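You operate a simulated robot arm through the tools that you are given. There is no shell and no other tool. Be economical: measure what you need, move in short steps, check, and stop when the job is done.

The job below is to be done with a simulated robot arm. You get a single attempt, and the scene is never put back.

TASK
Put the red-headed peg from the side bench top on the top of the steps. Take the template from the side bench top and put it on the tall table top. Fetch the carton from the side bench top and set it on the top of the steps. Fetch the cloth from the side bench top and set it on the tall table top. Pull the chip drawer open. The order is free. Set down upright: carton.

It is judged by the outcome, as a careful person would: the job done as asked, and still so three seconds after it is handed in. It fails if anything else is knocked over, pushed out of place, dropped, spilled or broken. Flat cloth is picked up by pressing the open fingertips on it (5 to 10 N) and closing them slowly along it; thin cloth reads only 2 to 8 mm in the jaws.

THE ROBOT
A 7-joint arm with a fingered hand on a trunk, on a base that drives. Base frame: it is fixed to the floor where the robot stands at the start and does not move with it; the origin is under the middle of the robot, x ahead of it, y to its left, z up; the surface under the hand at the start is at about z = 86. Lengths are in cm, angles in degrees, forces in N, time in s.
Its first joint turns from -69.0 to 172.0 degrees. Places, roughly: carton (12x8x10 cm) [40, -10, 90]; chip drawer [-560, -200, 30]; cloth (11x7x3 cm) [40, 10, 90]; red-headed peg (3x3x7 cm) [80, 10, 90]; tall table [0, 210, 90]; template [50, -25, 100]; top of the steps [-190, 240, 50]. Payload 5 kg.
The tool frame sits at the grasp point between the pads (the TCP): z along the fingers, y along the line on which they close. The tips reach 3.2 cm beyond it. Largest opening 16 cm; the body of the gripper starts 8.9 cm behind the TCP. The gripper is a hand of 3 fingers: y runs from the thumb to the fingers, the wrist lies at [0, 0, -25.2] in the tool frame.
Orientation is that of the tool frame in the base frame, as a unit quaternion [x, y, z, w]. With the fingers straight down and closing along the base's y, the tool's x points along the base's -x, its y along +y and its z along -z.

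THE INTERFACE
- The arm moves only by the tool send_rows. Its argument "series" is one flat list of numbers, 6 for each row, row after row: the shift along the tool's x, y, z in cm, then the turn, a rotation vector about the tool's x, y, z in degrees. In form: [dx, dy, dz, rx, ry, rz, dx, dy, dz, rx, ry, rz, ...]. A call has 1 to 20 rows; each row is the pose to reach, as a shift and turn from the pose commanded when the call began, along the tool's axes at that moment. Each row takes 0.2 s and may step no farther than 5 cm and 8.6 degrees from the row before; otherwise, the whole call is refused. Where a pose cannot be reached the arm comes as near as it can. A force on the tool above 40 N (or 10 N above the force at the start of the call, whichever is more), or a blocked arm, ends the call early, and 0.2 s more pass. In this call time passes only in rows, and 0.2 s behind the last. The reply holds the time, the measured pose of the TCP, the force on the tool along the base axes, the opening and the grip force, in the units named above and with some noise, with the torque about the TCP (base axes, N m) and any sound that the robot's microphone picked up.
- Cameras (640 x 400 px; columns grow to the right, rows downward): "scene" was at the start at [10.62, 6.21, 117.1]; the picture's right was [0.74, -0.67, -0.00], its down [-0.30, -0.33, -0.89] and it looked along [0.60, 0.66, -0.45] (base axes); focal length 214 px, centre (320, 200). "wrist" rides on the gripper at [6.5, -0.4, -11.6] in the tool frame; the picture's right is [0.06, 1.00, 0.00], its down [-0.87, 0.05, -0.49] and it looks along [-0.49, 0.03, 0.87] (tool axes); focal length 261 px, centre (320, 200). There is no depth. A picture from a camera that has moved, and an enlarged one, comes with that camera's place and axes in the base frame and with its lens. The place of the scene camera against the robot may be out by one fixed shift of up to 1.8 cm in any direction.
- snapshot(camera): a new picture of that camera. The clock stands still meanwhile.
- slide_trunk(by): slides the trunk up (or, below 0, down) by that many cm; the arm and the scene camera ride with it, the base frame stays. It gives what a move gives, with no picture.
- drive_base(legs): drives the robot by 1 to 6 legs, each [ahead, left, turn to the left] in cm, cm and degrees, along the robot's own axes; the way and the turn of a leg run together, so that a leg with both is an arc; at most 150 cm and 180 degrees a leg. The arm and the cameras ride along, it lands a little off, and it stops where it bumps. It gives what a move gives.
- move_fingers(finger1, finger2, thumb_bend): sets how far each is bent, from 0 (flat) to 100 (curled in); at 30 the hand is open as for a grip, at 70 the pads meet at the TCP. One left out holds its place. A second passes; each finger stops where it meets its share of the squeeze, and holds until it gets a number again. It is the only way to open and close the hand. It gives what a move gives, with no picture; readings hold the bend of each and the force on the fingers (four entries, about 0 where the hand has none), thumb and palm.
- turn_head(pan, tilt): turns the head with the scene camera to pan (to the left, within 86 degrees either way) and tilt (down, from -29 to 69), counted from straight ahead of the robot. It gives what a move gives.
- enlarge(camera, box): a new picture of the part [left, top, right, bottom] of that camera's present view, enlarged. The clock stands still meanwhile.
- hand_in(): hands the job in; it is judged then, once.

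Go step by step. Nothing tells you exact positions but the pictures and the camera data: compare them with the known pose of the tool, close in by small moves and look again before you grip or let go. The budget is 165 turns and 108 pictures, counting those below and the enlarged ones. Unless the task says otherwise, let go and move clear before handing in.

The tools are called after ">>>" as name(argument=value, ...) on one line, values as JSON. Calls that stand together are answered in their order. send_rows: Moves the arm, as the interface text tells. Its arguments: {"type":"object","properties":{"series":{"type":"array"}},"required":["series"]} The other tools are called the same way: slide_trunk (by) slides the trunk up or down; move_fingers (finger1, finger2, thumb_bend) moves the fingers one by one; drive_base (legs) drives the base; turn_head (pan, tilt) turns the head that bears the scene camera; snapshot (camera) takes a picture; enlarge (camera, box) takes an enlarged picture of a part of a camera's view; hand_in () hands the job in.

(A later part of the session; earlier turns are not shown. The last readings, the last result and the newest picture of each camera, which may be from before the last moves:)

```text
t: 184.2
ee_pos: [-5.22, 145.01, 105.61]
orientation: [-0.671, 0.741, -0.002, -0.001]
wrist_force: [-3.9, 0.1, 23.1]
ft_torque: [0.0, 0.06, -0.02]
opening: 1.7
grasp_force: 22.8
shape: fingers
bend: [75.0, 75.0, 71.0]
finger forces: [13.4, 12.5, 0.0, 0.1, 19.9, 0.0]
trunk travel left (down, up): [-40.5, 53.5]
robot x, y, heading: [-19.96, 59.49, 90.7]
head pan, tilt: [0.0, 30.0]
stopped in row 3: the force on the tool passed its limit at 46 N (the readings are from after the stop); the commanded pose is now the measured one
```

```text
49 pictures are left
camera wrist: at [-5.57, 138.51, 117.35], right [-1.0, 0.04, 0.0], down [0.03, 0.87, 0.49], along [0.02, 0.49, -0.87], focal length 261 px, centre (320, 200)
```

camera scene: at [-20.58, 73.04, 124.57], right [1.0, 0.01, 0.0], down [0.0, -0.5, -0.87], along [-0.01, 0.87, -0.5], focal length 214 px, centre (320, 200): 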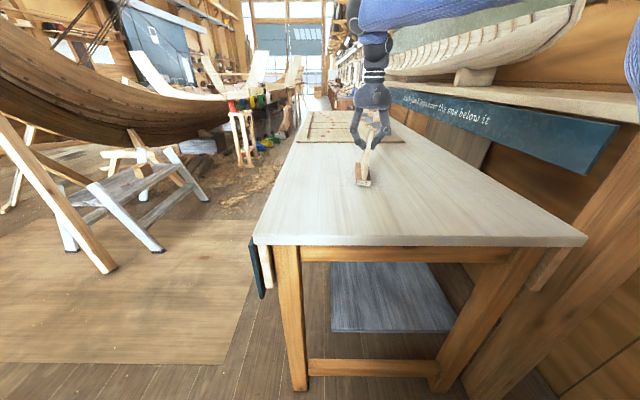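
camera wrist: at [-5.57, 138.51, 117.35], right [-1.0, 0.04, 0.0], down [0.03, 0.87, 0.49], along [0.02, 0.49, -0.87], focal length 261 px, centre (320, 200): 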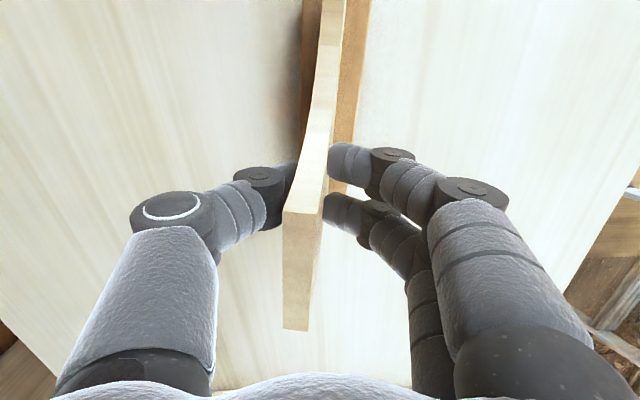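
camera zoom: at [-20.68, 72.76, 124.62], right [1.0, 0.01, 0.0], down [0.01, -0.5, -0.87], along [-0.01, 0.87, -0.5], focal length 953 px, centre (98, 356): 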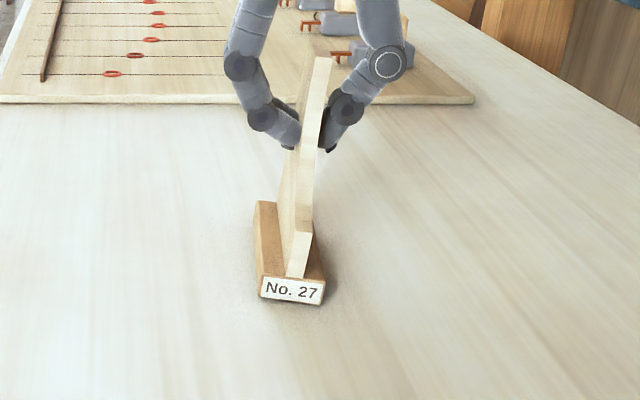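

The foot's right side is slightly low (about 3-4°). I ease up, level it by a small roll, and lower again.

>>> send_rows(series=[0, 0, -0.8, 0, 0, 0, 0, 0, -0.8, 3.5, 0, 0, 0, 0, -0.4, 3.5, 0, 0])

>>> enlarge(camera="scene", box=[320, 120, 420, 210])

```text
t: 185.0
ee_pos: [-5.12, 145.17, 105.75]
orientation: [-0.67, 0.741, -0.026, 0.018]
wrist_force: [-0.4, 3.1, 8.7]
ft_torque: [0.01, 0.01, -0.02]
opening: 1.71
grasp_force: 18.9
shape: fingers
bend: [74.0, 74.0, 69.0]
finger forces: [10.5, 10.0, 0.1, 0.1, 18.2, 0.0]
trunk travel left (down, up): [-40.5, 53.5]
robot x, y, heading: [-19.98, 59.87, 90.6]
head pan, tilt: [0.0, 30.0]
```

```text
4.44 times, centred on (370, 165) of scene
camera zoom: at [-20.63, 72.91, 124.6], right [1.0, 0.01, 0.0], down [0.0, -0.5, -0.87], along [-0.01, 0.87, -0.5], focal length 953 px, centre (98, 356)
```

zoom: 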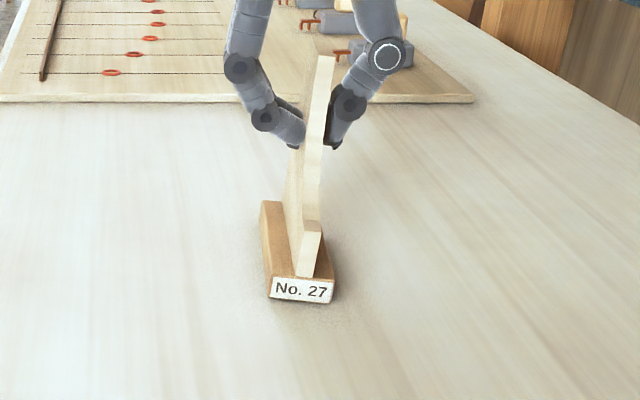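

Now flat with light contact. I open in stages.

>>> move_fingers(finger1=66, finger2=66, thumb_bend=62)

>>> move_fingers(finger1=42, finger2=42, thumb_bend=42)

>>> enlarge(camera="scene", box=[320, 120, 420, 210])

```text
t: 186.0
ee_pos: [-5.04, 145.18, 105.74]
orientation: [-0.67, 0.742, -0.027, 0.019]
wrist_force: [-0.5, 0.3, -0.8]
ft_torque: [-0.03, 0.03, 0.0]
opening: 3.25
grasp_force: 0.2
shape: fingers
bend: [66.0, 66.0, 62.0]
finger forces: [0.3, 0.2, 0.1, 0.0, 0.0, 0.0]
trunk travel left (down, up): [-40.5, 53.5]
robot x, y, heading: [-19.97, 59.16, 90.5]
head pan, tilt: [0.0, 30.0]
```

```text
t: 187.0
ee_pos: [-5.14, 145.21, 105.66]
orientation: [-0.67, 0.741, -0.026, 0.019]
wrist_force: [0.3, 0.8, -0.2]
ft_torque: [-0.02, 0.02, 0.01]
opening: 11.97
grasp_force: 0.1
shape: fingers
bend: [42.0, 42.0, 42.0]
finger forces: [0.0, 0.1, 0.0, 0.0, 0.0, 0.0]
trunk travel left (down, up): [-40.5, 53.5]
robot x, y, heading: [-19.84, 59.26, 90.7]
head pan, tilt: [0.0, 30.0]
```

```text
4.44 times, centred on (370, 165) of scene
camera zoom: at [-20.64, 72.97, 124.57], right [1.0, 0.01, 0.0], down [0.0, -0.5, -0.87], along [-0.01, 0.87, -0.5], focal length 953 px, centre (98, 356)
```

zoom: 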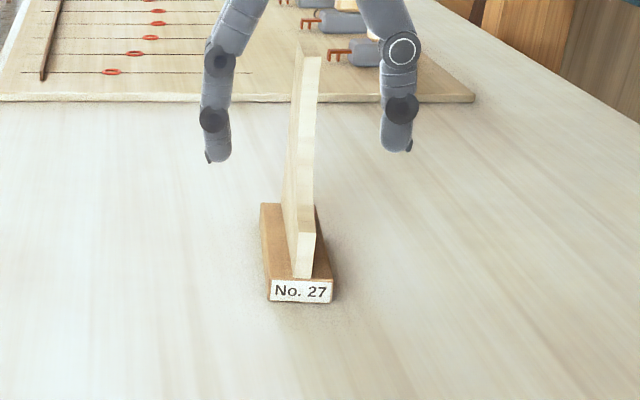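

The template stands on the tall table. I withdraw straight up and back.

>>> send_rows(series=[0, 0, -4, 0, 0, 0, 0, 0, -8, -2, 0, 0, 0, 0, -12, -3.5, 0, 0, 0, 0, -16, -3.5, 0, 0, 0, 0, -19, -3.5, 0, 0, 4, 0, -19, -3.5, 0, 0, 8, 0, -19, -3.5, 0, 0, 12, 0, -19, -3.5, 0, 0, 16, 0, -19, -3.5, 0, 0, 20, 0, -19, -3.5, 0, 0, 24, 0, -19, -3.5, 0, 0])

>>> snapshot(camera="scene")

```text
t: 189.4
ee_pos: [-8.8, 121.47, 124.88]
orientation: [-0.67, 0.742, -0.003, -0.002]
wrist_force: [-0.3, -0.1, 0.8]
ft_torque: [0.04, 0.02, 0.02]
opening: 11.95
grasp_force: 0.1
shape: fingers
bend: [42.0, 42.0, 42.0]
finger forces: [0.0, 0.0, 0.0, 0.0, 0.0, 0.0]
out of reach, approached as far as the arm can: row 4, 5, 6, 7
trunk travel left (down, up): [-40.5, 53.5]
robot x, y, heading: [-19.93, 59.53, 90.5]
head pan, tilt: [0.0, 30.0]
```

```text
46 pictures are left
camera scene: at [-20.62, 72.88, 124.59], right [1.0, 0.01, 0.0], down [0.0, -0.5, -0.87], along [-0.01, 0.87, -0.5], focal length 214 px, centre (320, 200)
```

scene: 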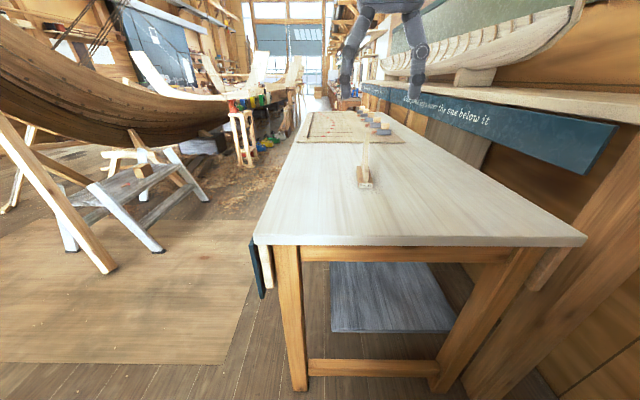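

The template stands securely. Back to the bench for the cloth.

>>> drive_base(legs=[[-50, 0, 0], [0, 0, -90.4]])

>>> turn_head(pan=0, tilt=40)

>>> snapshot(camera="wrist")

>>> enlarge(camera="scene", box=[220, 80, 420, 240])

```text
t: 196.2
ee_pos: [42.73, -1.46, 124.86]
orientation: [0.048, 0.999, -0.002, -0.005]
wrist_force: [0.3, -0.5, 1.1]
ft_torque: [-0.01, 0.01, 0.02]
opening: 11.94
grasp_force: 0.0
shape: fingers
bend: [42.0, 42.0, 42.0]
finger forces: [0.0, 0.0, 0.0, 0.0, 0.0, 0.0]
trunk travel left (down, up): [-40.5, 53.5]
robot x, y, heading: [-19.41, 9.44, 0.9]
head pan, tilt: [0.0, 30.0]
```

```text
t: 196.9
ee_pos: [42.68, -1.49, 124.65]
orientation: [0.048, 0.999, -0.001, -0.003]
wrist_force: [-0.1, 0.4, -0.4]
ft_torque: [0.02, 0.03, 0.0]
opening: 11.97
grasp_force: 0.1
shape: fingers
bend: [42.0, 42.0, 42.0]
finger forces: [0.0, 0.0, 0.0, 0.0, 0.0, 0.0]
trunk travel left (down, up): [-40.5, 53.5]
robot x, y, heading: [-19.48, 9.41, 0.7]
head pan, tilt: [0.0, 40.0]
```

```text
45 pictures are left
camera wrist: at [36.18, -1.3, 136.54], right [0.03, 1.0, 0.0], down [0.87, -0.03, 0.48], along [0.48, -0.02, -0.87], focal length 261 px, centre (320, 200)
```

wrist: 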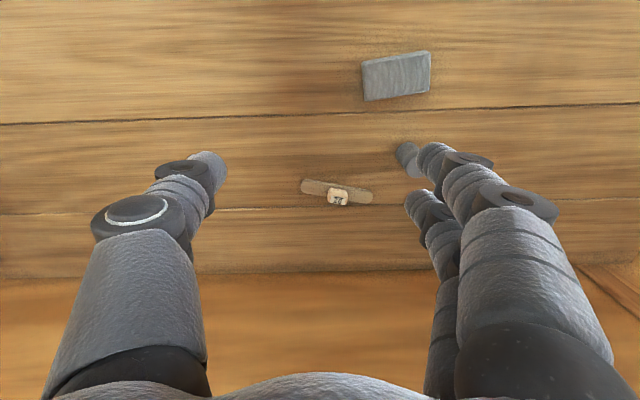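

```text
2.50 times, centred on (320, 160) of scene
camera zoom: at [-6.45, 8.99, 123.04], right [0.01, -1.0, 0.0], down [-0.64, -0.01, -0.77], along [0.77, 0.01, -0.64], focal length 536 px, centre (320, 300)
```

zoom: 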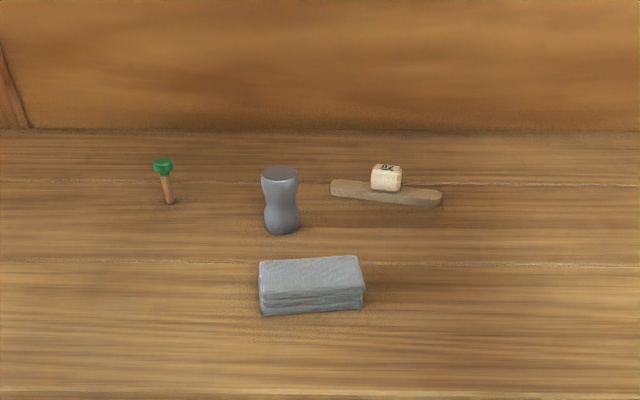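

The cloth's top is centred near (39.6, 11), turned about 6°, with the grey vase behind it at about (54, 15). I turn the hand to close across the short side and move above.

>>> send_rows(series=[0.42, 1.17, 1, 0, 0, 7.75, 0.84, 2.34, 2, 0, 0, 15.5, 1.26, 3.5, 3, 0, 0, 23.25, 1.68, 4.7, 4, 0, 0, 31, 2.1, 5.85, 5, 0, 0, 38.75, 2.5, 7, 6, 0, 0, 46.5, 2.9, 8.2, 7, 0, 0, 54.25, 3.4, 9.4, 8, 0, 0, 62, 3.8, 10.5, 9, 0, 0, 69.75, 4.2, 11.7, 10, 0, 0, 77.5])

>>> move_fingers(finger1=45, finger2=45, thumb_bend=45)

>>> snapshot(camera="wrist")

```text
t: 199.1
ee_pos: [39.56, 10.54, 114.71]
orientation: [0.663, 0.749, -0.004, -0.002]
wrist_force: [-0.4, 0.1, 0.1]
ft_torque: [-0.02, -0.02, -0.02]
opening: 11.93
grasp_force: 0.0
shape: fingers
bend: [42.0, 42.0, 42.0]
finger forces: [0.0, 0.0, 0.0, 0.1, 0.0, 0.0]
trunk travel left (down, up): [-40.5, 53.5]
robot x, y, heading: [-19.45, 9.21, 0.9]
head pan, tilt: [0.0, 40.0]
```

```text
t: 200.1
ee_pos: [39.56, 10.55, 114.78]
orientation: [0.662, 0.749, -0.004, -0.002]
wrist_force: [0.4, -0.3, 0.5]
ft_torque: [-0.01, -0.04, 0.0]
opening: 10.83
grasp_force: 0.0
shape: fingers
bend: [45.0, 45.0, 45.0]
finger forces: [0.0, 0.0, 0.1, 0.1, 0.0, 0.0]
trunk travel left (down, up): [-40.5, 53.5]
robot x, y, heading: [-19.36, 9.37, 0.8]
head pan, tilt: [0.0, 40.0]
```

```text
43 pictures are left
camera wrist: at [38.35, 16.93, 126.49], right [0.98, 0.18, -0.01], down [0.16, -0.85, 0.49], along [0.08, -0.49, -0.87], focal length 261 px, centre (320, 200)
```

wrist: 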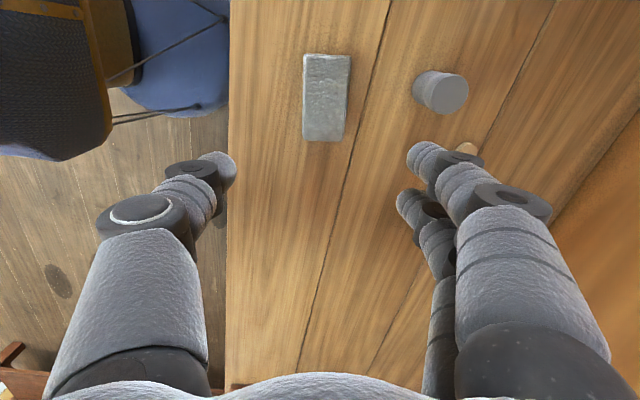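

Aligned over the cloth. I descend around it in steps.

>>> send_rows(series=[0.3, 0.1, 4.5, 0, 0, 0, 0.3, 0.1, 9, 0, 0, 0, 0.3, 0.1, 13.5, 0, 0, 0, 0.3, 0.1, 17, 0, 0, 0, 0.3, 0.1, 20, 0, 0, 0])

>>> snapshot(camera="wrist")

>>> enlarge(camera="scene", box=[240, 100, 400, 220])

```text
t: 201.3
ee_pos: [40.77, 8.82, 100.28]
orientation: [0.662, 0.749, -0.003, -0.002]
wrist_force: [-0.8, -0.1, 0.2]
ft_torque: [-0.03, -0.02, 0.01]
opening: 10.81
grasp_force: 0.1
shape: fingers
bend: [45.0, 45.0, 45.0]
finger forces: [0.0, 0.0, 0.1, 0.1, 0.1, 0.0]
out of reach, approached as far as the arm can: row 3, 4, 5
trunk travel left (down, up): [-40.5, 53.5]
robot x, y, heading: [-19.5, 9.29, 0.8]
head pan, tilt: [0.0, 40.0]
```

```text
42 pictures are left
camera wrist: at [39.54, 15.2, 111.86], right [0.98, 0.18, -0.01], down [0.16, -0.85, 0.49], along [0.08, -0.49, -0.87], focal length 261 px, centre (320, 200)
```

wrist: 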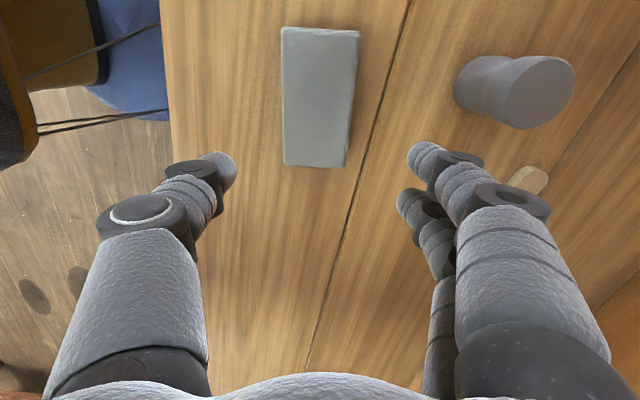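

```text
3.33 times, centred on (320, 160) of scene
camera zoom: at [-6.48, 8.99, 123.04], right [0.01, -1.0, 0.0], down [-0.64, -0.01, -0.77], along [0.77, 0.01, -0.64], focal length 715 px, centre (320, 333)
```

zoom: 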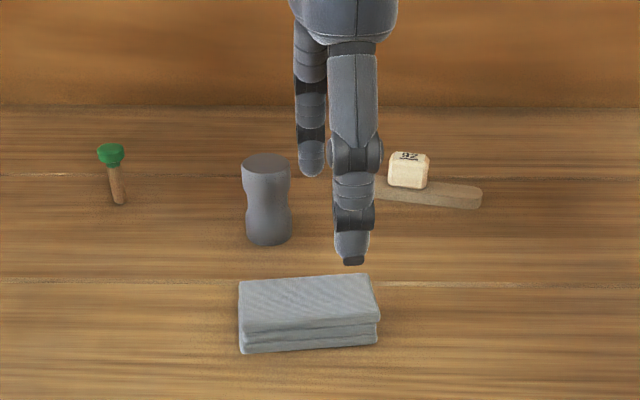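

The trunk is too high for this reach. I raise the hand, recentre, then lower the trunk 18 cm.

>>> send_rows(series=[0.5, -0.2, -4.5, 0, 0, 0, 1, -0.4, -9, 0, 0, 0, 1.5, -0.5, -13.5, 0, 0, 0, 2.1, -0.7, -18, 0, 0, 0, 2.1, -0.7, -21, 0, 0, 0])

>>> slide_trunk(by=-18)

>>> snapshot(camera="wrist")

```text
t: 202.5
ee_pos: [39.73, 10.86, 121.26]
orientation: [0.663, 0.749, -0.004, -0.001]
wrist_force: [-0.4, -0.1, 0.1]
ft_torque: [-0.02, 0.04, 0.02]
opening: 10.81
grasp_force: 0.0
shape: fingers
bend: [45.0, 45.0, 45.0]
finger forces: [0.0, 0.0, 0.0, 0.0, 0.0, 0.0]
trunk travel left (down, up): [-40.5, 53.5]
robot x, y, heading: [-19.69, 9.48, 0.8]
head pan, tilt: [0.0, 40.0]
```

```text
t: 204.5
ee_pos: [39.81, 10.87, 103.21]
orientation: [0.663, 0.748, -0.004, -0.002]
wrist_force: [0.1, 0.3, 0.8]
ft_torque: [0.0, 0.01, 0.01]
opening: 10.82
grasp_force: 0.1
shape: fingers
bend: [45.0, 45.0, 45.0]
finger forces: [0.0, 0.0, 0.0, 0.1, 0.1, 0.0]
trunk travel left (down, up): [-22.5, 71.5]
robot x, y, heading: [-19.28, 9.21, 0.8]
head pan, tilt: [0.0, 40.0]
```

```text
40 pictures are left
camera wrist: at [38.65, 17.23, 114.81], right [0.98, 0.18, -0.01], down [0.16, -0.85, 0.49], along [0.08, -0.49, -0.87], focal length 261 px, centre (320, 200)
```

wrist: 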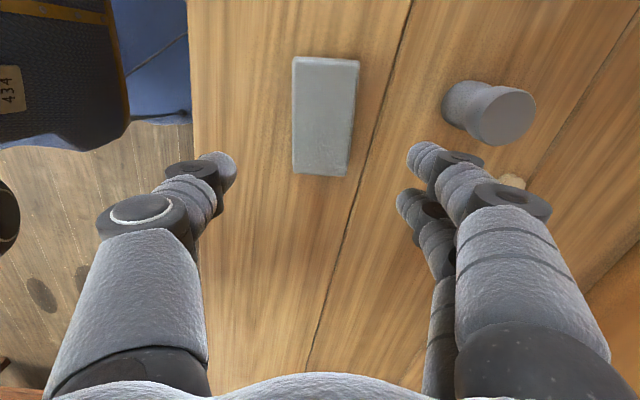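

>>> send_rows(series=[0.2, 0, 3.5, 0, 0, 0, 0.2, 0, 7, 0, 0, 0, 0.2, 0, 9, 0, 0, 0])

>>> snapshot(camera="wrist")

```text
t: 205.3
ee_pos: [39.86, 11.13, 94.2]
orientation: [0.661, 0.75, -0.003, -0.003]
wrist_force: [0.9, 0.1, -0.9]
ft_torque: [-0.03, 0.01, 0.03]
opening: 10.83
grasp_force: 0.1
shape: fingers
bend: [45.0, 45.0, 45.0]
finger forces: [0.0, 0.0, 0.0, 0.1, 0.0, 0.1]
trunk travel left (down, up): [-22.5, 71.5]
robot x, y, heading: [-19.7, 9.46, 0.8]
head pan, tilt: [0.0, 40.0]
```

```text
39 pictures are left
camera wrist: at [38.59, 17.5, 105.84], right [0.98, 0.18, -0.01], down [0.16, -0.86, 0.49], along [0.08, -0.48, -0.87], focal length 261 px, centre (320, 200)
```

wrist: 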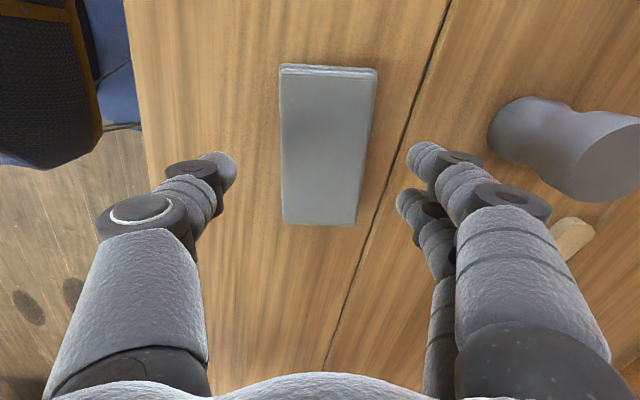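

>>> send_rows(series=[0, 0, 1.5, 0, 0, 0, 0, 0, 3, 0, 0, 0, 0, 0, 3.8, 0, 0, 0])

>>> move_fingers(finger1=55, finger2=55, thumb_bend=55)

>>> snapshot(camera="wrist")

>>> enlarge(camera="scene", box=[240, 80, 400, 200])

```text
t: 206.1
ee_pos: [39.73, 11.08, 90.36]
orientation: [0.663, 0.749, -0.005, -0.002]
wrist_force: [-0.4, 0.0, 0.0]
ft_torque: [-0.04, -0.01, 0.0]
opening: 10.85
grasp_force: 0.0
shape: fingers
bend: [45.0, 45.0, 45.0]
finger forces: [0.0, 0.0, 0.0, 0.0, 0.0, 0.0]
trunk travel left (down, up): [-22.5, 71.5]
robot x, y, heading: [-19.22, 9.52, 0.8]
head pan, tilt: [0.0, 40.0]
```

```text
t: 207.1
ee_pos: [39.75, 11.09, 90.34]
orientation: [0.663, 0.748, -0.004, -0.002]
wrist_force: [0.5, -0.3, 1.0]
ft_torque: [0.02, 0.01, 0.04]
opening: 7.13
grasp_force: 2.1
shape: fingers
bend: [54.0, 54.0, 54.0]
finger forces: [0.8, 0.8, 0.0, 0.0, 1.7, 0.1]
trunk travel left (down, up): [-22.5, 71.5]
robot x, y, heading: [-19.38, 9.22, 0.8]
head pan, tilt: [0.0, 40.0]
```

```text
38 pictures are left
camera wrist: at [38.57, 17.46, 102.01], right [0.98, 0.18, -0.01], down [0.16, -0.85, 0.49], along [0.08, -0.49, -0.87], focal length 261 px, centre (320, 200)
```

wrist: 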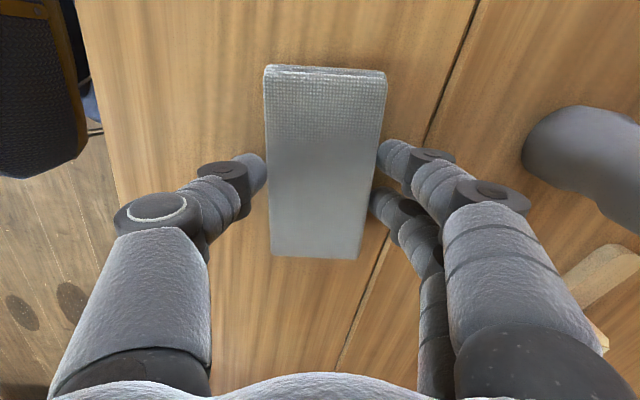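

```text
3.33 times, centred on (320, 140) of scene
camera zoom: at [-6.45, 9.0, 105.04], right [0.01, -1.0, 0.0], down [-0.64, -0.01, -0.77], along [0.77, 0.01, -0.64], focal length 715 px, centre (320, 400)
```

zoom: 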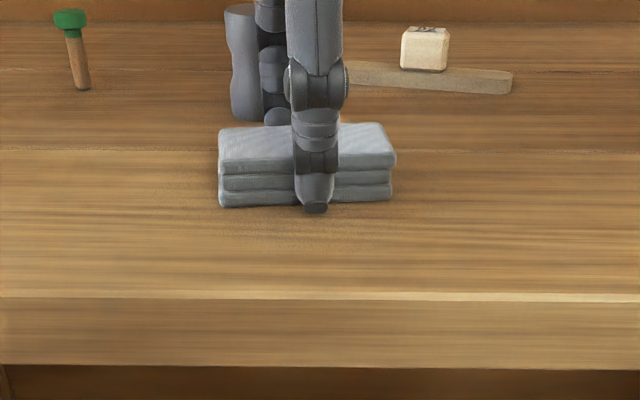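

The fingers just touch both sides of the folded cloth. I squeeze and lift a little.

>>> move_fingers(finger1=62, finger2=62, thumb_bend=62)

>>> send_rows(series=[0, 0, -1, 0, 0, 0, 0, 0, -3, 0, 0, 0, 0, 0, -6, 0, 0, 0])

>>> enlarge(camera="scene", box=[240, 60, 400, 200])

```text
t: 208.1
ee_pos: [39.79, 10.94, 90.4]
orientation: [0.663, 0.749, -0.004, -0.002]
wrist_force: [-0.4, 0.9, -0.3]
ft_torque: [-0.02, 0.02, 0.02]
opening: 6.85
grasp_force: 13.4
shape: fingers
bend: [56.0, 56.0, 58.0]
finger forces: [6.6, 6.7, 0.0, 0.0, 13.1, 0.0]
trunk travel left (down, up): [-22.5, 71.5]
robot x, y, heading: [-19.29, 9.47, 0.7]
head pan, tilt: [0.0, 40.0]
```

```text
t: 208.9
ee_pos: [39.73, 11.05, 96.4]
orientation: [0.663, 0.749, -0.003, -0.002]
wrist_force: [0.4, -0.6, -0.7]
ft_torque: [-0.02, 0.01, -0.01]
opening: 6.84
grasp_force: 13.1
shape: fingers
bend: [56.0, 56.0, 58.0]
finger forces: [6.5, 6.8, 0.0, 0.1, 13.1, 0.0]
trunk travel left (down, up): [-22.5, 71.5]
robot x, y, heading: [-19.32, 9.34, 1.2]
head pan, tilt: [0.0, 40.0]
```

```text
2.86 times, centred on (320, 130) of scene
camera zoom: at [-6.47, 9.02, 105.04], right [0.02, -1.0, 0.0], down [-0.64, -0.01, -0.77], along [0.77, 0.01, -0.64], focal length 613 px, centre (320, 400)
```

zoom: 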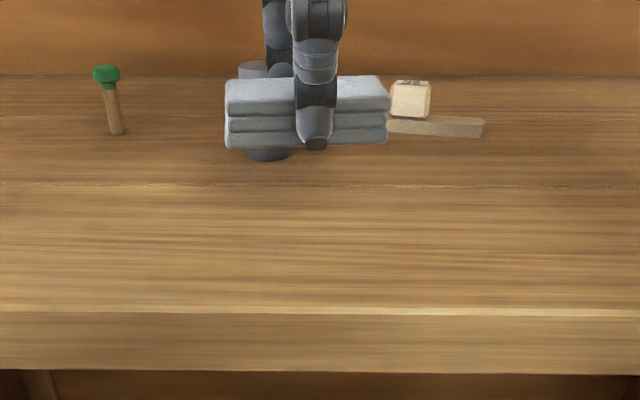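

The folded cloth is held together well. I raise with the trunk and drive to the tall table.

>>> slide_trunk(by=24)

>>> drive_base(legs=[[-5, 0, 0], [0, 0, 89.2], [50, 0, 0]])

>>> turn_head(pan=0, tilt=32)

>>> snapshot(camera="scene")

```text
t: 211.4
ee_pos: [39.84, 10.98, 120.38]
orientation: [0.663, 0.748, -0.003, -0.002]
wrist_force: [-0.4, 0.3, -0.5]
ft_torque: [-0.02, -0.01, 0.05]
opening: 6.87
grasp_force: 13.3
shape: fingers
bend: [56.0, 56.0, 58.0]
finger forces: [6.6, 6.7, 0.0, 0.0, 13.3, 0.0]
trunk travel left (down, up): [-46.5, 47.5]
robot x, y, heading: [-19.57, 9.58, 0.9]
head pan, tilt: [0.0, 40.0]
```

```text
t: 218.7
ee_pos: [-26.82, 118.98, 120.31]
orientation: [-0.061, 0.998, -0.004, 0.002]
wrist_force: [0.0, -0.4, -1.6]
ft_torque: [-0.01, -0.01, 0.01]
opening: 6.81
grasp_force: 13.2
shape: fingers
bend: [56.0, 56.0, 58.0]
finger forces: [6.3, 6.5, 0.0, 0.0, 12.9, 0.1]
trunk travel left (down, up): [-46.5, 47.5]
robot x, y, heading: [-25.44, 59.51, 90.9]
head pan, tilt: [0.0, 40.0]
```

```text
t: 219.4
ee_pos: [-26.8, 118.91, 120.52]
orientation: [-0.061, 0.998, -0.004, 0.001]
wrist_force: [0.2, 0.1, -0.3]
ft_torque: [-0.01, 0.01, 0.0]
opening: 6.83
grasp_force: 12.9
shape: fingers
bend: [56.0, 56.0, 58.0]
finger forces: [6.3, 6.5, 0.0, 0.0, 12.9, 0.0]
trunk travel left (down, up): [-46.5, 47.5]
robot x, y, heading: [-25.1, 59.95, 90.9]
head pan, tilt: [0.0, 32.0]
```

```text
35 pictures are left
camera scene: at [-25.82, 73.12, 130.26], right [1.0, 0.02, 0.0], down [0.01, -0.53, -0.85], along [-0.01, 0.85, -0.53], focal length 214 px, centre (320, 200)
```

scene: 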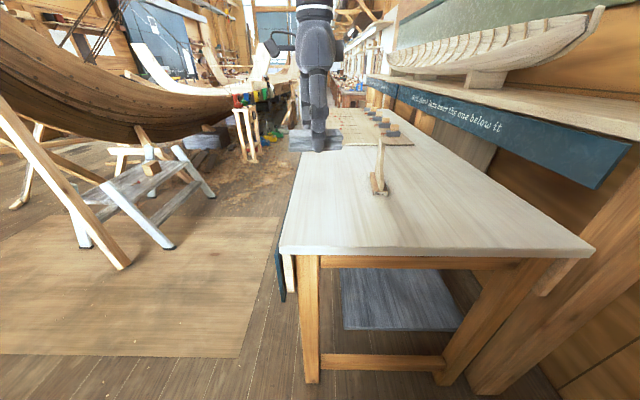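

I extend the cloth over the table's front-left area, away from the template, then lower with the trunk.

>>> send_rows(series=[-2.3, 4.1, 0, 0, 0, 0, -4.6, 8.2, 0, 0, 0, 0, -6.9, 12.4, 0, 0, 0, 0])

>>> slide_trunk(by=-19)

>>> snapshot(camera="scene")

```text
t: 220.2
ee_pos: [-21.4, 132.26, 120.26]
orientation: [-0.062, 0.998, -0.006, 0.001]
wrist_force: [1.4, 0.9, -1.1]
ft_torque: [-0.04, 0.01, -0.01]
opening: 6.82
grasp_force: 12.4
shape: fingers
bend: [56.0, 56.0, 58.0]
finger forces: [6.4, 6.5, 0.1, 0.0, 13.0, 0.0]
trunk travel left (down, up): [-46.5, 47.5]
robot x, y, heading: [-25.31, 60.07, 91.0]
head pan, tilt: [0.0, 32.0]
```

```text
t: 222.3
ee_pos: [-21.47, 132.12, 101.24]
orientation: [-0.062, 0.998, -0.004, 0.001]
wrist_force: [0.8, 0.2, -0.8]
ft_torque: [-0.01, 0.02, 0.01]
opening: 6.79
grasp_force: 12.7
shape: fingers
bend: [56.0, 56.0, 58.0]
finger forces: [6.6, 6.5, 0.0, 0.1, 13.1, 0.1]
trunk travel left (down, up): [-27.5, 66.5]
robot x, y, heading: [-25.23, 59.5, 91.1]
head pan, tilt: [0.0, 32.0]
```

```text
34 pictures are left
camera scene: at [-25.83, 73.11, 111.27], right [1.0, 0.02, 0.0], down [0.01, -0.53, -0.85], along [-0.01, 0.85, -0.53], focal length 214 px, centre (320, 200)
```

scene: 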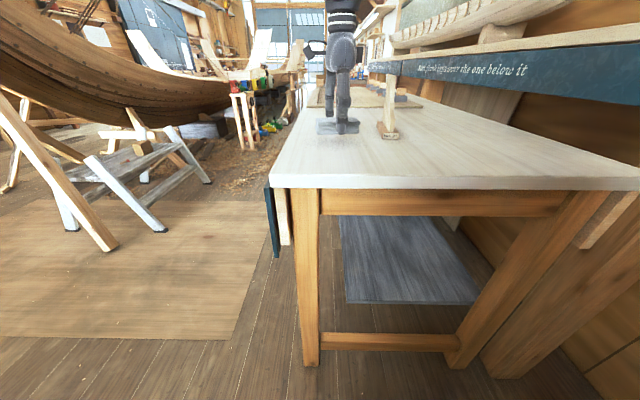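

Clear of the template. I lower in small steps.

>>> send_rows(series=[0, 0, 0.8, 0, 0, 0, 0, 0, 1.6, 0, 0, 0, 0, 0, 2.4, 0, 0, 0, 0, 0, 3.1, 0, 0, 0])

>>> enlarge(camera="scene", box=[290, 80, 420, 170])

```text
t: 223.3
ee_pos: [-21.41, 132.12, 98.38]
orientation: [-0.061, 0.998, -0.003, 0.001]
wrist_force: [-0.7, 1.6, 2.9]
ft_torque: [-0.05, 0.02, 0.04]
opening: 6.8
grasp_force: 13.6
shape: fingers
bend: [56.0, 56.0, 58.0]
finger forces: [7.2, 7.1, 0.1, 0.0, 13.0, 0.0]
trunk travel left (down, up): [-27.5, 66.5]
robot x, y, heading: [-25.29, 59.53, 90.9]
head pan, tilt: [0.0, 32.0]
```

```text
4.44 times, centred on (355, 125) of scene
camera zoom: at [-25.83, 73.08, 111.28], right [1.0, 0.02, 0.0], down [0.01, -0.53, -0.85], along [-0.01, 0.85, -0.53], focal length 953 px, centre (164, 533)
```

zoom: 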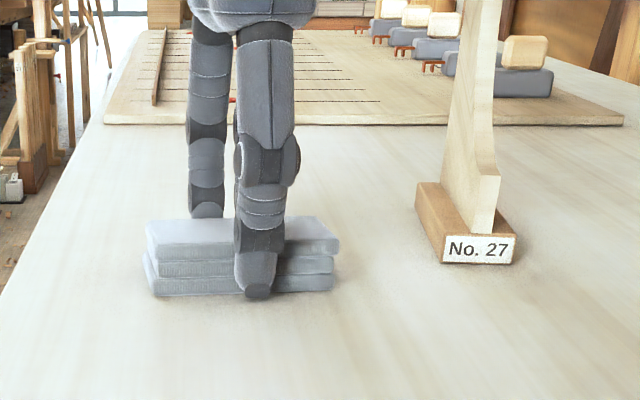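

Cloth touches the table. I open and lift away.

>>> move_fingers(finger1=44, finger2=44, thumb_bend=44)

>>> send_rows(series=[0, 0, -2, 0, 0, 0, 0, 0, -5, 0, 0, 0, 0, 0, -9, 0, 0, 0, 0, 0, -13, 0, 0, 0, 0, -4, -16, 0, 0, 0, 0, -8, -18, 0, 0, 0, 0, -12, -19, 0, 0, 0, 0, -16, -20, 0, 0, 0])

>>> snapshot(camera="scene")

```text
t: 224.3
ee_pos: [-21.35, 132.06, 98.17]
orientation: [-0.061, 0.998, -0.005, 0.001]
wrist_force: [0.0, -0.7, 0.8]
ft_torque: [0.01, -0.03, 0.01]
opening: 11.11
grasp_force: 0.0
shape: fingers
bend: [44.0, 44.0, 44.0]
finger forces: [0.0, 0.1, 0.0, 0.0, 0.1, 0.0]
trunk travel left (down, up): [-27.5, 66.5]
robot x, y, heading: [-25.08, 59.85, 91.0]
head pan, tilt: [0.0, 32.0]
```

```text
t: 226.1
ee_pos: [-19.65, 116.7, 117.73]
orientation: [-0.061, 0.998, -0.003, -0.002]
wrist_force: [0.8, -0.2, -0.3]
ft_torque: [-0.03, 0.05, 0.02]
opening: 11.12
grasp_force: 0.2
shape: fingers
bend: [44.0, 44.0, 44.0]
finger forces: [0.1, 0.0, 0.0, 0.0, 0.0, 0.1]
out of reach, approached as far as the arm can: row 8
trunk travel left (down, up): [-27.5, 66.5]
robot x, y, heading: [-24.92, 59.57, 91.1]
head pan, tilt: [0.0, 32.0]
```

```text
32 pictures are left
camera scene: at [-25.74, 73.14, 111.25], right [1.0, 0.02, 0.0], down [0.01, -0.53, -0.85], along [-0.01, 0.85, -0.53], focal length 214 px, centre (320, 200)
```

scene: 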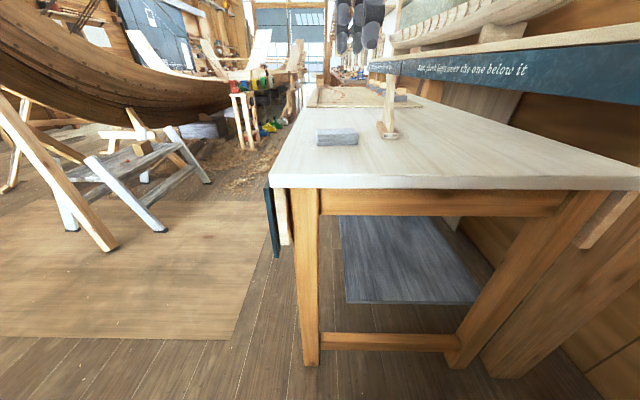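

Cloth and template rest on the tall table. Now the chip drawer: I back away and turn toward (-560, -200).

>>> drive_base(legs=[[-45, 0, 0], [0, 0, 110]])

>>> turn_head(pan=0, tilt=12)

>>> snapshot(camera="scene")

```text
t: 233.4
ee_pos: [-79.66, -0.46, 117.72]
orientation: [0.854, -0.521, 0.003, -0.002]
wrist_force: [0.0, -1.0, -0.2]
ft_torque: [0.0, -0.02, -0.01]
opening: 11.18
grasp_force: 0.0
shape: fingers
bend: [44.0, 44.0, 44.0]
finger forces: [0.0, 0.0, 0.1, 0.0, 0.0, 0.0]
trunk travel left (down, up): [-27.5, 66.5]
robot x, y, heading: [-24.58, 14.25, -159.1]
head pan, tilt: [0.0, 32.0]
```

```text
t: 234.3
ee_pos: [-79.68, -0.51, 117.69]
orientation: [0.854, -0.52, 0.003, -0.002]
wrist_force: [-1.1, -0.5, -0.3]
ft_torque: [-0.03, -0.02, 0.02]
opening: 11.14
grasp_force: 0.0
shape: fingers
bend: [44.0, 44.0, 44.0]
finger forces: [0.0, 0.1, 0.0, 0.0, 0.1, 0.0]
trunk travel left (down, up): [-27.5, 66.5]
robot x, y, heading: [-24.54, 14.02, -159.0]
head pan, tilt: [0.0, 12.0]
```

```text
31 pictures are left
camera scene: at [-38.29, 8.5, 114.48], right [-0.36, 0.93, 0.0], down [0.19, 0.08, -0.98], along [-0.91, -0.35, -0.21], focal length 214 px, centre (320, 200)
```

scene: 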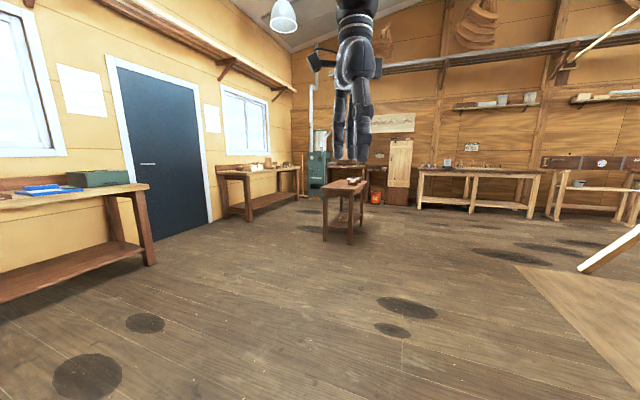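

The teal machine in the corner is likely the one with the chip drawer. I zoom in.

>>> enlarge(camera="scene", box=[270, 100, 410, 240])

```text
2.86 times, centred on (340, 170) of scene
camera zoom: at [-38.29, 8.5, 114.48], right [-0.36, 0.93, 0.0], down [0.19, 0.08, -0.98], along [-0.91, -0.35, -0.21], focal length 613 px, centre (263, 286)
```

zoom: 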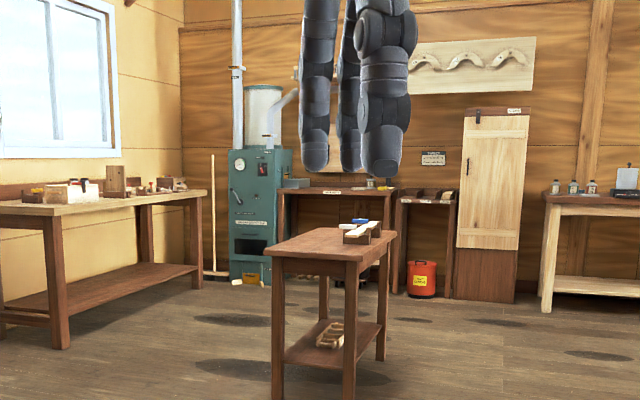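

The teal machine stands near (-560, -200), past a small island table and a wall bench. I drive to about (-250, -175) and face -x.

>>> drive_base(legs=[[0, 0, 19], [147, 0, 0], [147, 0, 0], [0, 0, -40]])

>>> turn_head(pan=0, tilt=15)

>>> snapshot(camera="scene")

```text
t: 251.2
ee_pos: [-303.57, -168.22, 117.68]
orientation: [0.746, -0.666, 0.002, -0.001]
wrist_force: [-0.2, 0.1, -0.1]
ft_torque: [-0.02, -0.03, 0.03]
opening: 11.18
grasp_force: 0.0
shape: fingers
bend: [44.0, 44.0, 44.0]
finger forces: [0.1, 0.0, 0.1, 0.1, 0.1, 0.0]
trunk travel left (down, up): [-27.5, 66.5]
robot x, y, heading: [-246.71, -174.49, -179.5]
head pan, tilt: [0.0, 12.0]
```

```text
t: 251.9
ee_pos: [-303.64, -168.46, 117.67]
orientation: [0.746, -0.666, 0.002, -0.001]
wrist_force: [-0.3, -0.6, 1.4]
ft_torque: [-0.03, 0.01, 0.01]
opening: 11.13
grasp_force: 0.0
shape: fingers
bend: [44.0, 44.0, 44.0]
finger forces: [0.0, 0.1, 0.0, 0.0, 0.0, 0.0]
trunk travel left (down, up): [-27.5, 66.5]
robot x, y, heading: [-247.09, -174.42, -179.9]
head pan, tilt: [0.0, 15.0]
```

```text
29 pictures are left
camera scene: at [-261.57, -174.91, 114.0], right [-0.01, 1.0, 0.0], down [0.26, 0.0, -0.97], along [-0.97, -0.01, -0.26], focal length 214 px, centre (320, 200)
```

scene: 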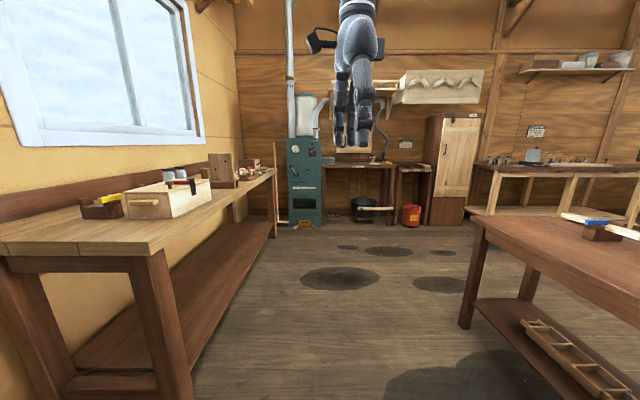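

I drive up closer to the machine.

>>> drive_base(legs=[[120, 0, 0], [55, -5, 0]])

>>> turn_head(pan=10, tilt=35)

>>> snapshot(camera="scene")

```text
t: 260.8
ee_pos: [-479.4, -164.12, 117.5]
orientation: [0.746, -0.666, 0.003, -0.001]
wrist_force: [0.5, -0.4, 0.8]
ft_torque: [0.0, 0.0, -0.01]
opening: 11.14
grasp_force: 0.0
shape: fingers
bend: [44.0, 44.0, 44.0]
finger forces: [0.0, 0.0, 0.0, 0.0, 0.0, 0.0]
trunk travel left (down, up): [-27.5, 66.5]
robot x, y, heading: [-422.28, -169.85, -179.7]
head pan, tilt: [0.0, 15.0]
```

```text
t: 261.6
ee_pos: [-479.42, -164.29, 117.6]
orientation: [0.746, -0.666, 0.003, -0.002]
wrist_force: [0.0, 0.1, -0.2]
ft_torque: [-0.01, 0.01, 0.03]
opening: 11.13
grasp_force: 0.1
shape: fingers
bend: [44.0, 44.0, 44.0]
finger forces: [0.0, 0.1, 0.0, 0.1, 0.0, 0.1]
trunk travel left (down, up): [-27.5, 66.5]
robot x, y, heading: [-422.21, -170.08, -179.6]
head pan, tilt: [10.0, 35.0]
```

```text
28 pictures are left
camera scene: at [-436.58, -172.23, 110.8], right [-0.18, 0.98, 0.0], down [0.56, 0.1, -0.82], along [-0.81, -0.15, -0.57], focal length 214 px, centre (320, 200)
```

scene: 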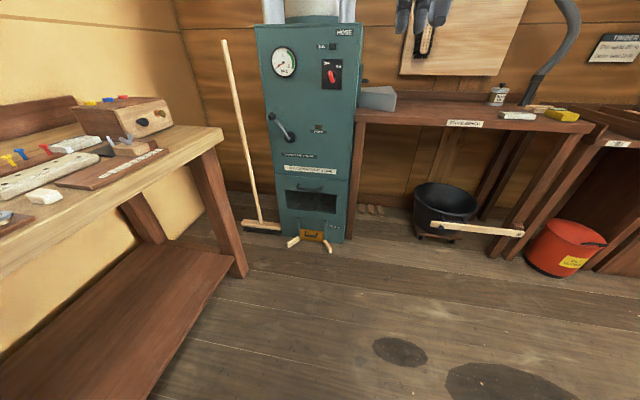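

>>> enlarge(camera="scene", box=[250, 100, 380, 260])

```text
2.50 times, centred on (315, 180) of scene
camera zoom: at [-436.58, -172.23, 110.8], right [-0.18, 0.98, 0.0], down [0.56, 0.1, -0.82], along [-0.81, -0.15, -0.57], focal length 536 px, centre (332, 250)
```

zoom: 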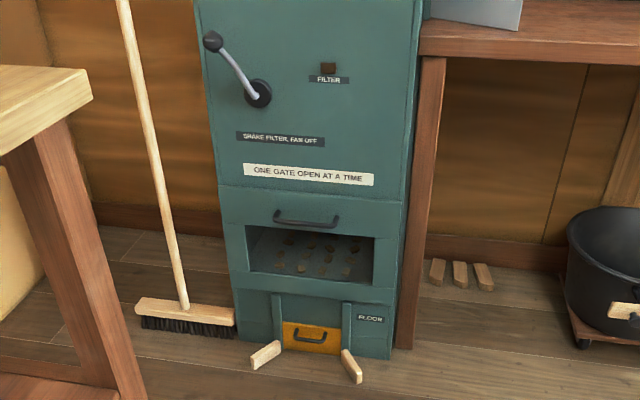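

The chip drawer is the windowed front with a dark bar handle near (-541, -198, 45). I'll grip the bar with the hand horizontal; first I straighten the yaw, extend, and pitch the hand forward.

>>> send_rows(series=[0, 4, 0, 0, 0, 2, 0, 8, 0, 0, 0, 4, 0, 12, 0, 0, 0, 6.5])

>>> send_rows(series=[0, 0, 0, -8.2, 0, 0, 0, 0, 0, -16.4, 0, 0, 0, 0, 0, -24.6, 0, 0, 0, 0, 0, -32.8, 0, 0, 0, 0, 0, -41, 0, 0, 0, 0, 0, -49.2, 0, 0, 0, 0, 0, -57.4, 0, 0, 0, 0, 0, -65.6, 0, 0, 0, 0, 0, -73.8, 0, 0, 0, 0, 0, -82, 0, 0, 0, 0, 0, -90, 0, 0])

```text
t: 262.4
ee_pos: [-491.24, -165.6, 117.51]
orientation: [-0.707, 0.707, -0.001, 0.0]
wrist_force: [-0.4, -0.5, -0.6]
ft_torque: [-0.06, -0.01, -0.01]
opening: 11.13
grasp_force: 0.1
shape: fingers
bend: [44.0, 44.0, 44.0]
finger forces: [0.0, 0.0, 0.0, 0.0, 0.0, 0.1]
trunk travel left (down, up): [-27.5, 66.5]
robot x, y, heading: [-422.18, -170.22, -179.9]
head pan, tilt: [10.0, 35.0]
```

```text
t: 264.8
ee_pos: [-497.58, -160.94, 121.57]
orientation: [0.52, -0.486, -0.491, 0.502]
wrist_force: [-1.7, 0.3, 0.8]
ft_torque: [0.0, 0.02, 0.03]
opening: 11.14
grasp_force: 0.1
shape: fingers
bend: [44.0, 44.0, 44.0]
finger forces: [0.1, 0.1, 0.0, 0.1, 0.1, 0.0]
out of reach, approached as far as the arm can: row 7, 8, 9, 10, 11
trunk travel left (down, up): [-27.5, 66.5]
robot x, y, heading: [-422.27, -170.25, -179.6]
head pan, tilt: [10.0, 35.0]
```

The horizontal orientation works nearly fully. I lower the trunk and then test how low the arm can bring the hand here, clear of the machine.

>>> slide_trunk(by=-27)

>>> send_rows(series=[0, -4, 0, 0, 0, 0, 0, -8, 0, 0, 0, 0, 0, -12, 0, 0, 0, 0, 0, -16, 0, 0, 0, 0, 0, -20, 0, 0, 0, 0, 0, -24, 0, 0, 0, 0, 0, -28, 0, 0, 0, 0, 0, -32, 0, 0, 0, 0, 0, -36, 0, 0, 0, 0, 0, -40, 0, 0, 0, 0])

>>> snapshot(camera="scene")

```text
t: 267.6
ee_pos: [-497.59, -161.06, 94.63]
orientation: [0.521, -0.485, -0.491, 0.502]
wrist_force: [-0.4, -0.3, 0.4]
ft_torque: [-0.03, -0.01, 0.06]
opening: 11.17
grasp_force: 0.0
shape: fingers
bend: [44.0, 44.0, 44.0]
finger forces: [0.0, 0.0, 0.1, 0.1, 0.1, 0.0]
trunk travel left (down, up): [-0.5, 93.5]
robot x, y, heading: [-421.88, -170.23, -179.7]
head pan, tilt: [10.0, 35.0]
```

```text
t: 269.9
ee_pos: [-496.64, -160.24, 71.09]
orientation: [0.456, -0.423, -0.55, 0.557]
wrist_force: [0.3, 0.0, 0.4]
ft_torque: [0.0, -0.07, -0.01]
opening: 11.19
grasp_force: 0.2
shape: fingers
bend: [44.0, 44.0, 44.0]
finger forces: [0.1, 0.1, 0.0, 0.0, 0.1, 0.1]
out of reach, approached as far as the arm can: row 1, 2, 3, 4, 5, 6, 7, 8, 9
trunk travel left (down, up): [-0.5, 93.5]
robot x, y, heading: [-422.25, -170.18, -179.5]
head pan, tilt: [10.0, 35.0]
stopped in row 10: the arm was blocked; the commanded pose is now the measured one
```

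```text
26 pictures are left
camera scene: at [-436.52, -172.29, 83.83], right [-0.18, 0.98, 0.0], down [0.56, 0.1, -0.82], along [-0.81, -0.15, -0.57], focal length 214 px, centre (320, 200)
```

scene: 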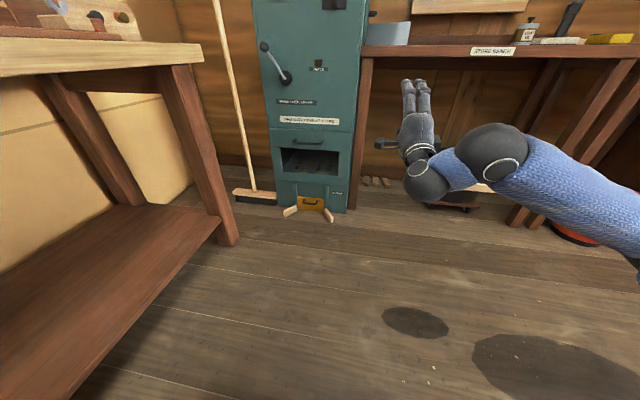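

A fully horizontal hand can't get that low, so I'll pitch downward. First I look at the handle's stand-off closely.

>>> enlarge(camera="scene", box=[265, 110, 365, 220])

```text
3.64 times, centred on (315, 165) of scene
camera zoom: at [-436.52, -172.29, 83.83], right [-0.18, 0.98, 0.0], down [0.56, 0.1, -0.82], along [-0.81, -0.15, -0.57], focal length 780 px, centre (338, 327)
```

zoom: 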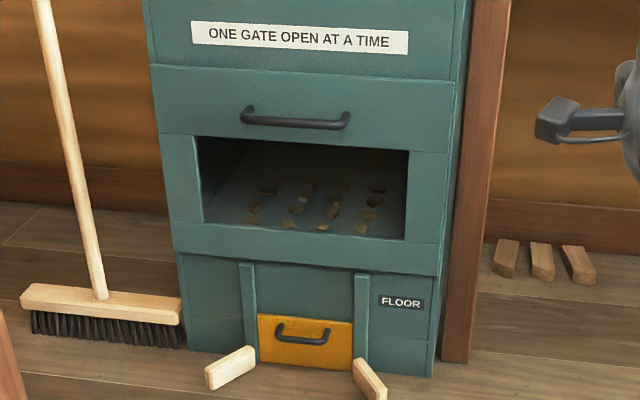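

The bar handle spans y -205..-190 at z≈45 with about 3 cm stand-off. I'll come in pitched about 40° from vertical with the fingertips over and behind the bar; I rotate the hand to that pitch first.

>>> send_rows(series=[0, 2, 0, 7.9, 0, 0, 0, 4, 0, 15.8, 0, 0, 0, 6, 0, 23.7, 0, 0, 0, 7, 0, 31.5, 0, 0, 0, 7, 0, 39.4, 0, 0, 0, 7, 0, 47.3, 0, 0, 0, 7, 0, 55.2, 0, 0, 0, 7, 0, 63, 0, 0])

>>> move_fingers(finger1=55, finger2=55, thumb_bend=45)

>>> drive_base(legs=[[25, 5, 0]])

>>> snapshot(camera="scene")

```text
t: 271.8
ee_pos: [-495.91, -159.59, 75.83]
orientation: [0.577, -0.541, -0.432, 0.434]
wrist_force: [0.1, 0.2, 0.4]
ft_torque: [0.01, -0.02, 0.0]
opening: 11.2
grasp_force: 0.1
shape: fingers
bend: [44.0, 44.0, 44.0]
finger forces: [0.0, 0.1, 0.0, 0.0, 0.0, 0.0]
out of reach, approached as far as the arm can: row 1, 2, 4, 5, 6, 7, 8
trunk travel left (down, up): [-0.5, 93.5]
robot x, y, heading: [-422.18, -170.16, -179.6]
head pan, tilt: [10.0, 35.0]
```

```text
t: 272.8
ee_pos: [-495.77, -159.53, 75.9]
orientation: [0.577, -0.541, -0.433, 0.432]
wrist_force: [0.4, -0.8, -0.8]
ft_torque: [0.0, 0.01, 0.0]
opening: 8.84
grasp_force: 0.0
shape: fingers
bend: [55.0, 55.0, 45.0]
finger forces: [0.0, 0.1, 0.0, 0.1, 0.1, 0.0]
trunk travel left (down, up): [-0.5, 93.5]
robot x, y, heading: [-422.2, -170.2, -179.7]
head pan, tilt: [10.0, 35.0]
```

```text
t: 274.6
ee_pos: [-520.96, -164.48, 75.87]
orientation: [0.576, -0.543, -0.432, 0.432]
wrist_force: [0.6, 0.0, 0.3]
ft_torque: [0.02, -0.01, -0.01]
opening: 8.84
grasp_force: 0.1
shape: fingers
bend: [55.0, 55.0, 45.0]
finger forces: [0.0, 0.0, 0.1, 0.0, 0.1, 0.1]
trunk travel left (down, up): [-0.5, 93.5]
robot x, y, heading: [-447.26, -175.18, -179.6]
head pan, tilt: [10.0, 35.0]
```

```text
24 pictures are left
camera scene: at [-461.69, -177.36, 83.79], right [-0.18, 0.98, 0.0], down [0.56, 0.1, -0.82], along [-0.81, -0.15, -0.57], focal length 214 px, centre (320, 200)
```

scene: 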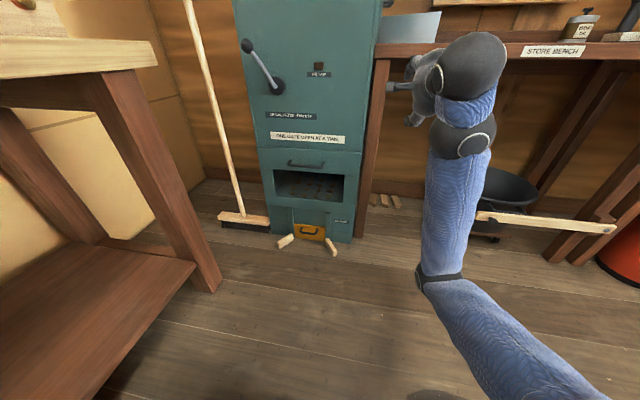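

The arm got into an awkward configuration. I back off, raise the trunk, and bring the hand back to pointing down before re-approaching with a smaller pitch.

>>> drive_base(legs=[[-25, 0, 0]])

>>> slide_trunk(by=30)

>>> send_rows(series=[0, 1.5, 0, 8, 0, 0, 0, 3, 0, 16, 0, 0, 0, 4, 0, 24, 0, 0, 0, 5, 0, 32, 0, 0, 0, 5, 0, 40, 0, 0, 0, 5, 0, 48, 0, 0, 0, 5, 0, 56, 0, 0, 0, 5, 0, 64, 0, 0, 0, 5, 0, 70, 0, 0, 0, 5, 0, 75, 0, 0])

```text
t: 276.4
ee_pos: [-495.8, -164.48, 75.87]
orientation: [0.576, -0.542, -0.433, 0.432]
wrist_force: [0.1, 0.6, 0.3]
ft_torque: [0.01, 0.0, 0.01]
opening: 8.81
grasp_force: 0.1
shape: fingers
bend: [55.0, 55.0, 45.0]
finger forces: [0.0, 0.0, 0.1, 0.0, 0.1, 0.0]
trunk travel left (down, up): [-0.5, 93.5]
robot x, y, heading: [-422.45, -174.69, -179.5]
head pan, tilt: [10.0, 35.0]
```

```text
t: 279.4
ee_pos: [-495.84, -164.46, 105.94]
orientation: [0.576, -0.542, -0.433, 0.433]
wrist_force: [-0.4, 0.7, -0.4]
ft_torque: [0.0, -0.01, 0.03]
opening: 8.84
grasp_force: 0.0
shape: fingers
bend: [55.0, 55.0, 45.0]
finger forces: [0.0, 0.0, 0.0, 0.0, 0.1, 0.1]
trunk travel left (down, up): [-30.5, 63.5]
robot x, y, heading: [-422.27, -174.91, -179.9]
head pan, tilt: [10.0, 35.0]
```

```text
t: 281.6
ee_pos: [-497.63, -163.64, 103.49]
orientation: [0.59, -0.556, -0.414, 0.413]
wrist_force: [-0.3, -1.9, -0.3]
ft_torque: [-0.01, 0.01, -0.02]
opening: 8.75
grasp_force: 0.1
shape: fingers
bend: [55.0, 55.0, 45.0]
finger forces: [0.0, 0.0, 0.1, 0.0, 0.0, 0.1]
out of reach, approached as far as the arm can: row 1, 2, 3, 4, 5, 6, 7, 8, 9, 10
trunk travel left (down, up): [-30.5, 63.5]
robot x, y, heading: [-422.34, -174.94, -179.7]
head pan, tilt: [10.0, 35.0]
```

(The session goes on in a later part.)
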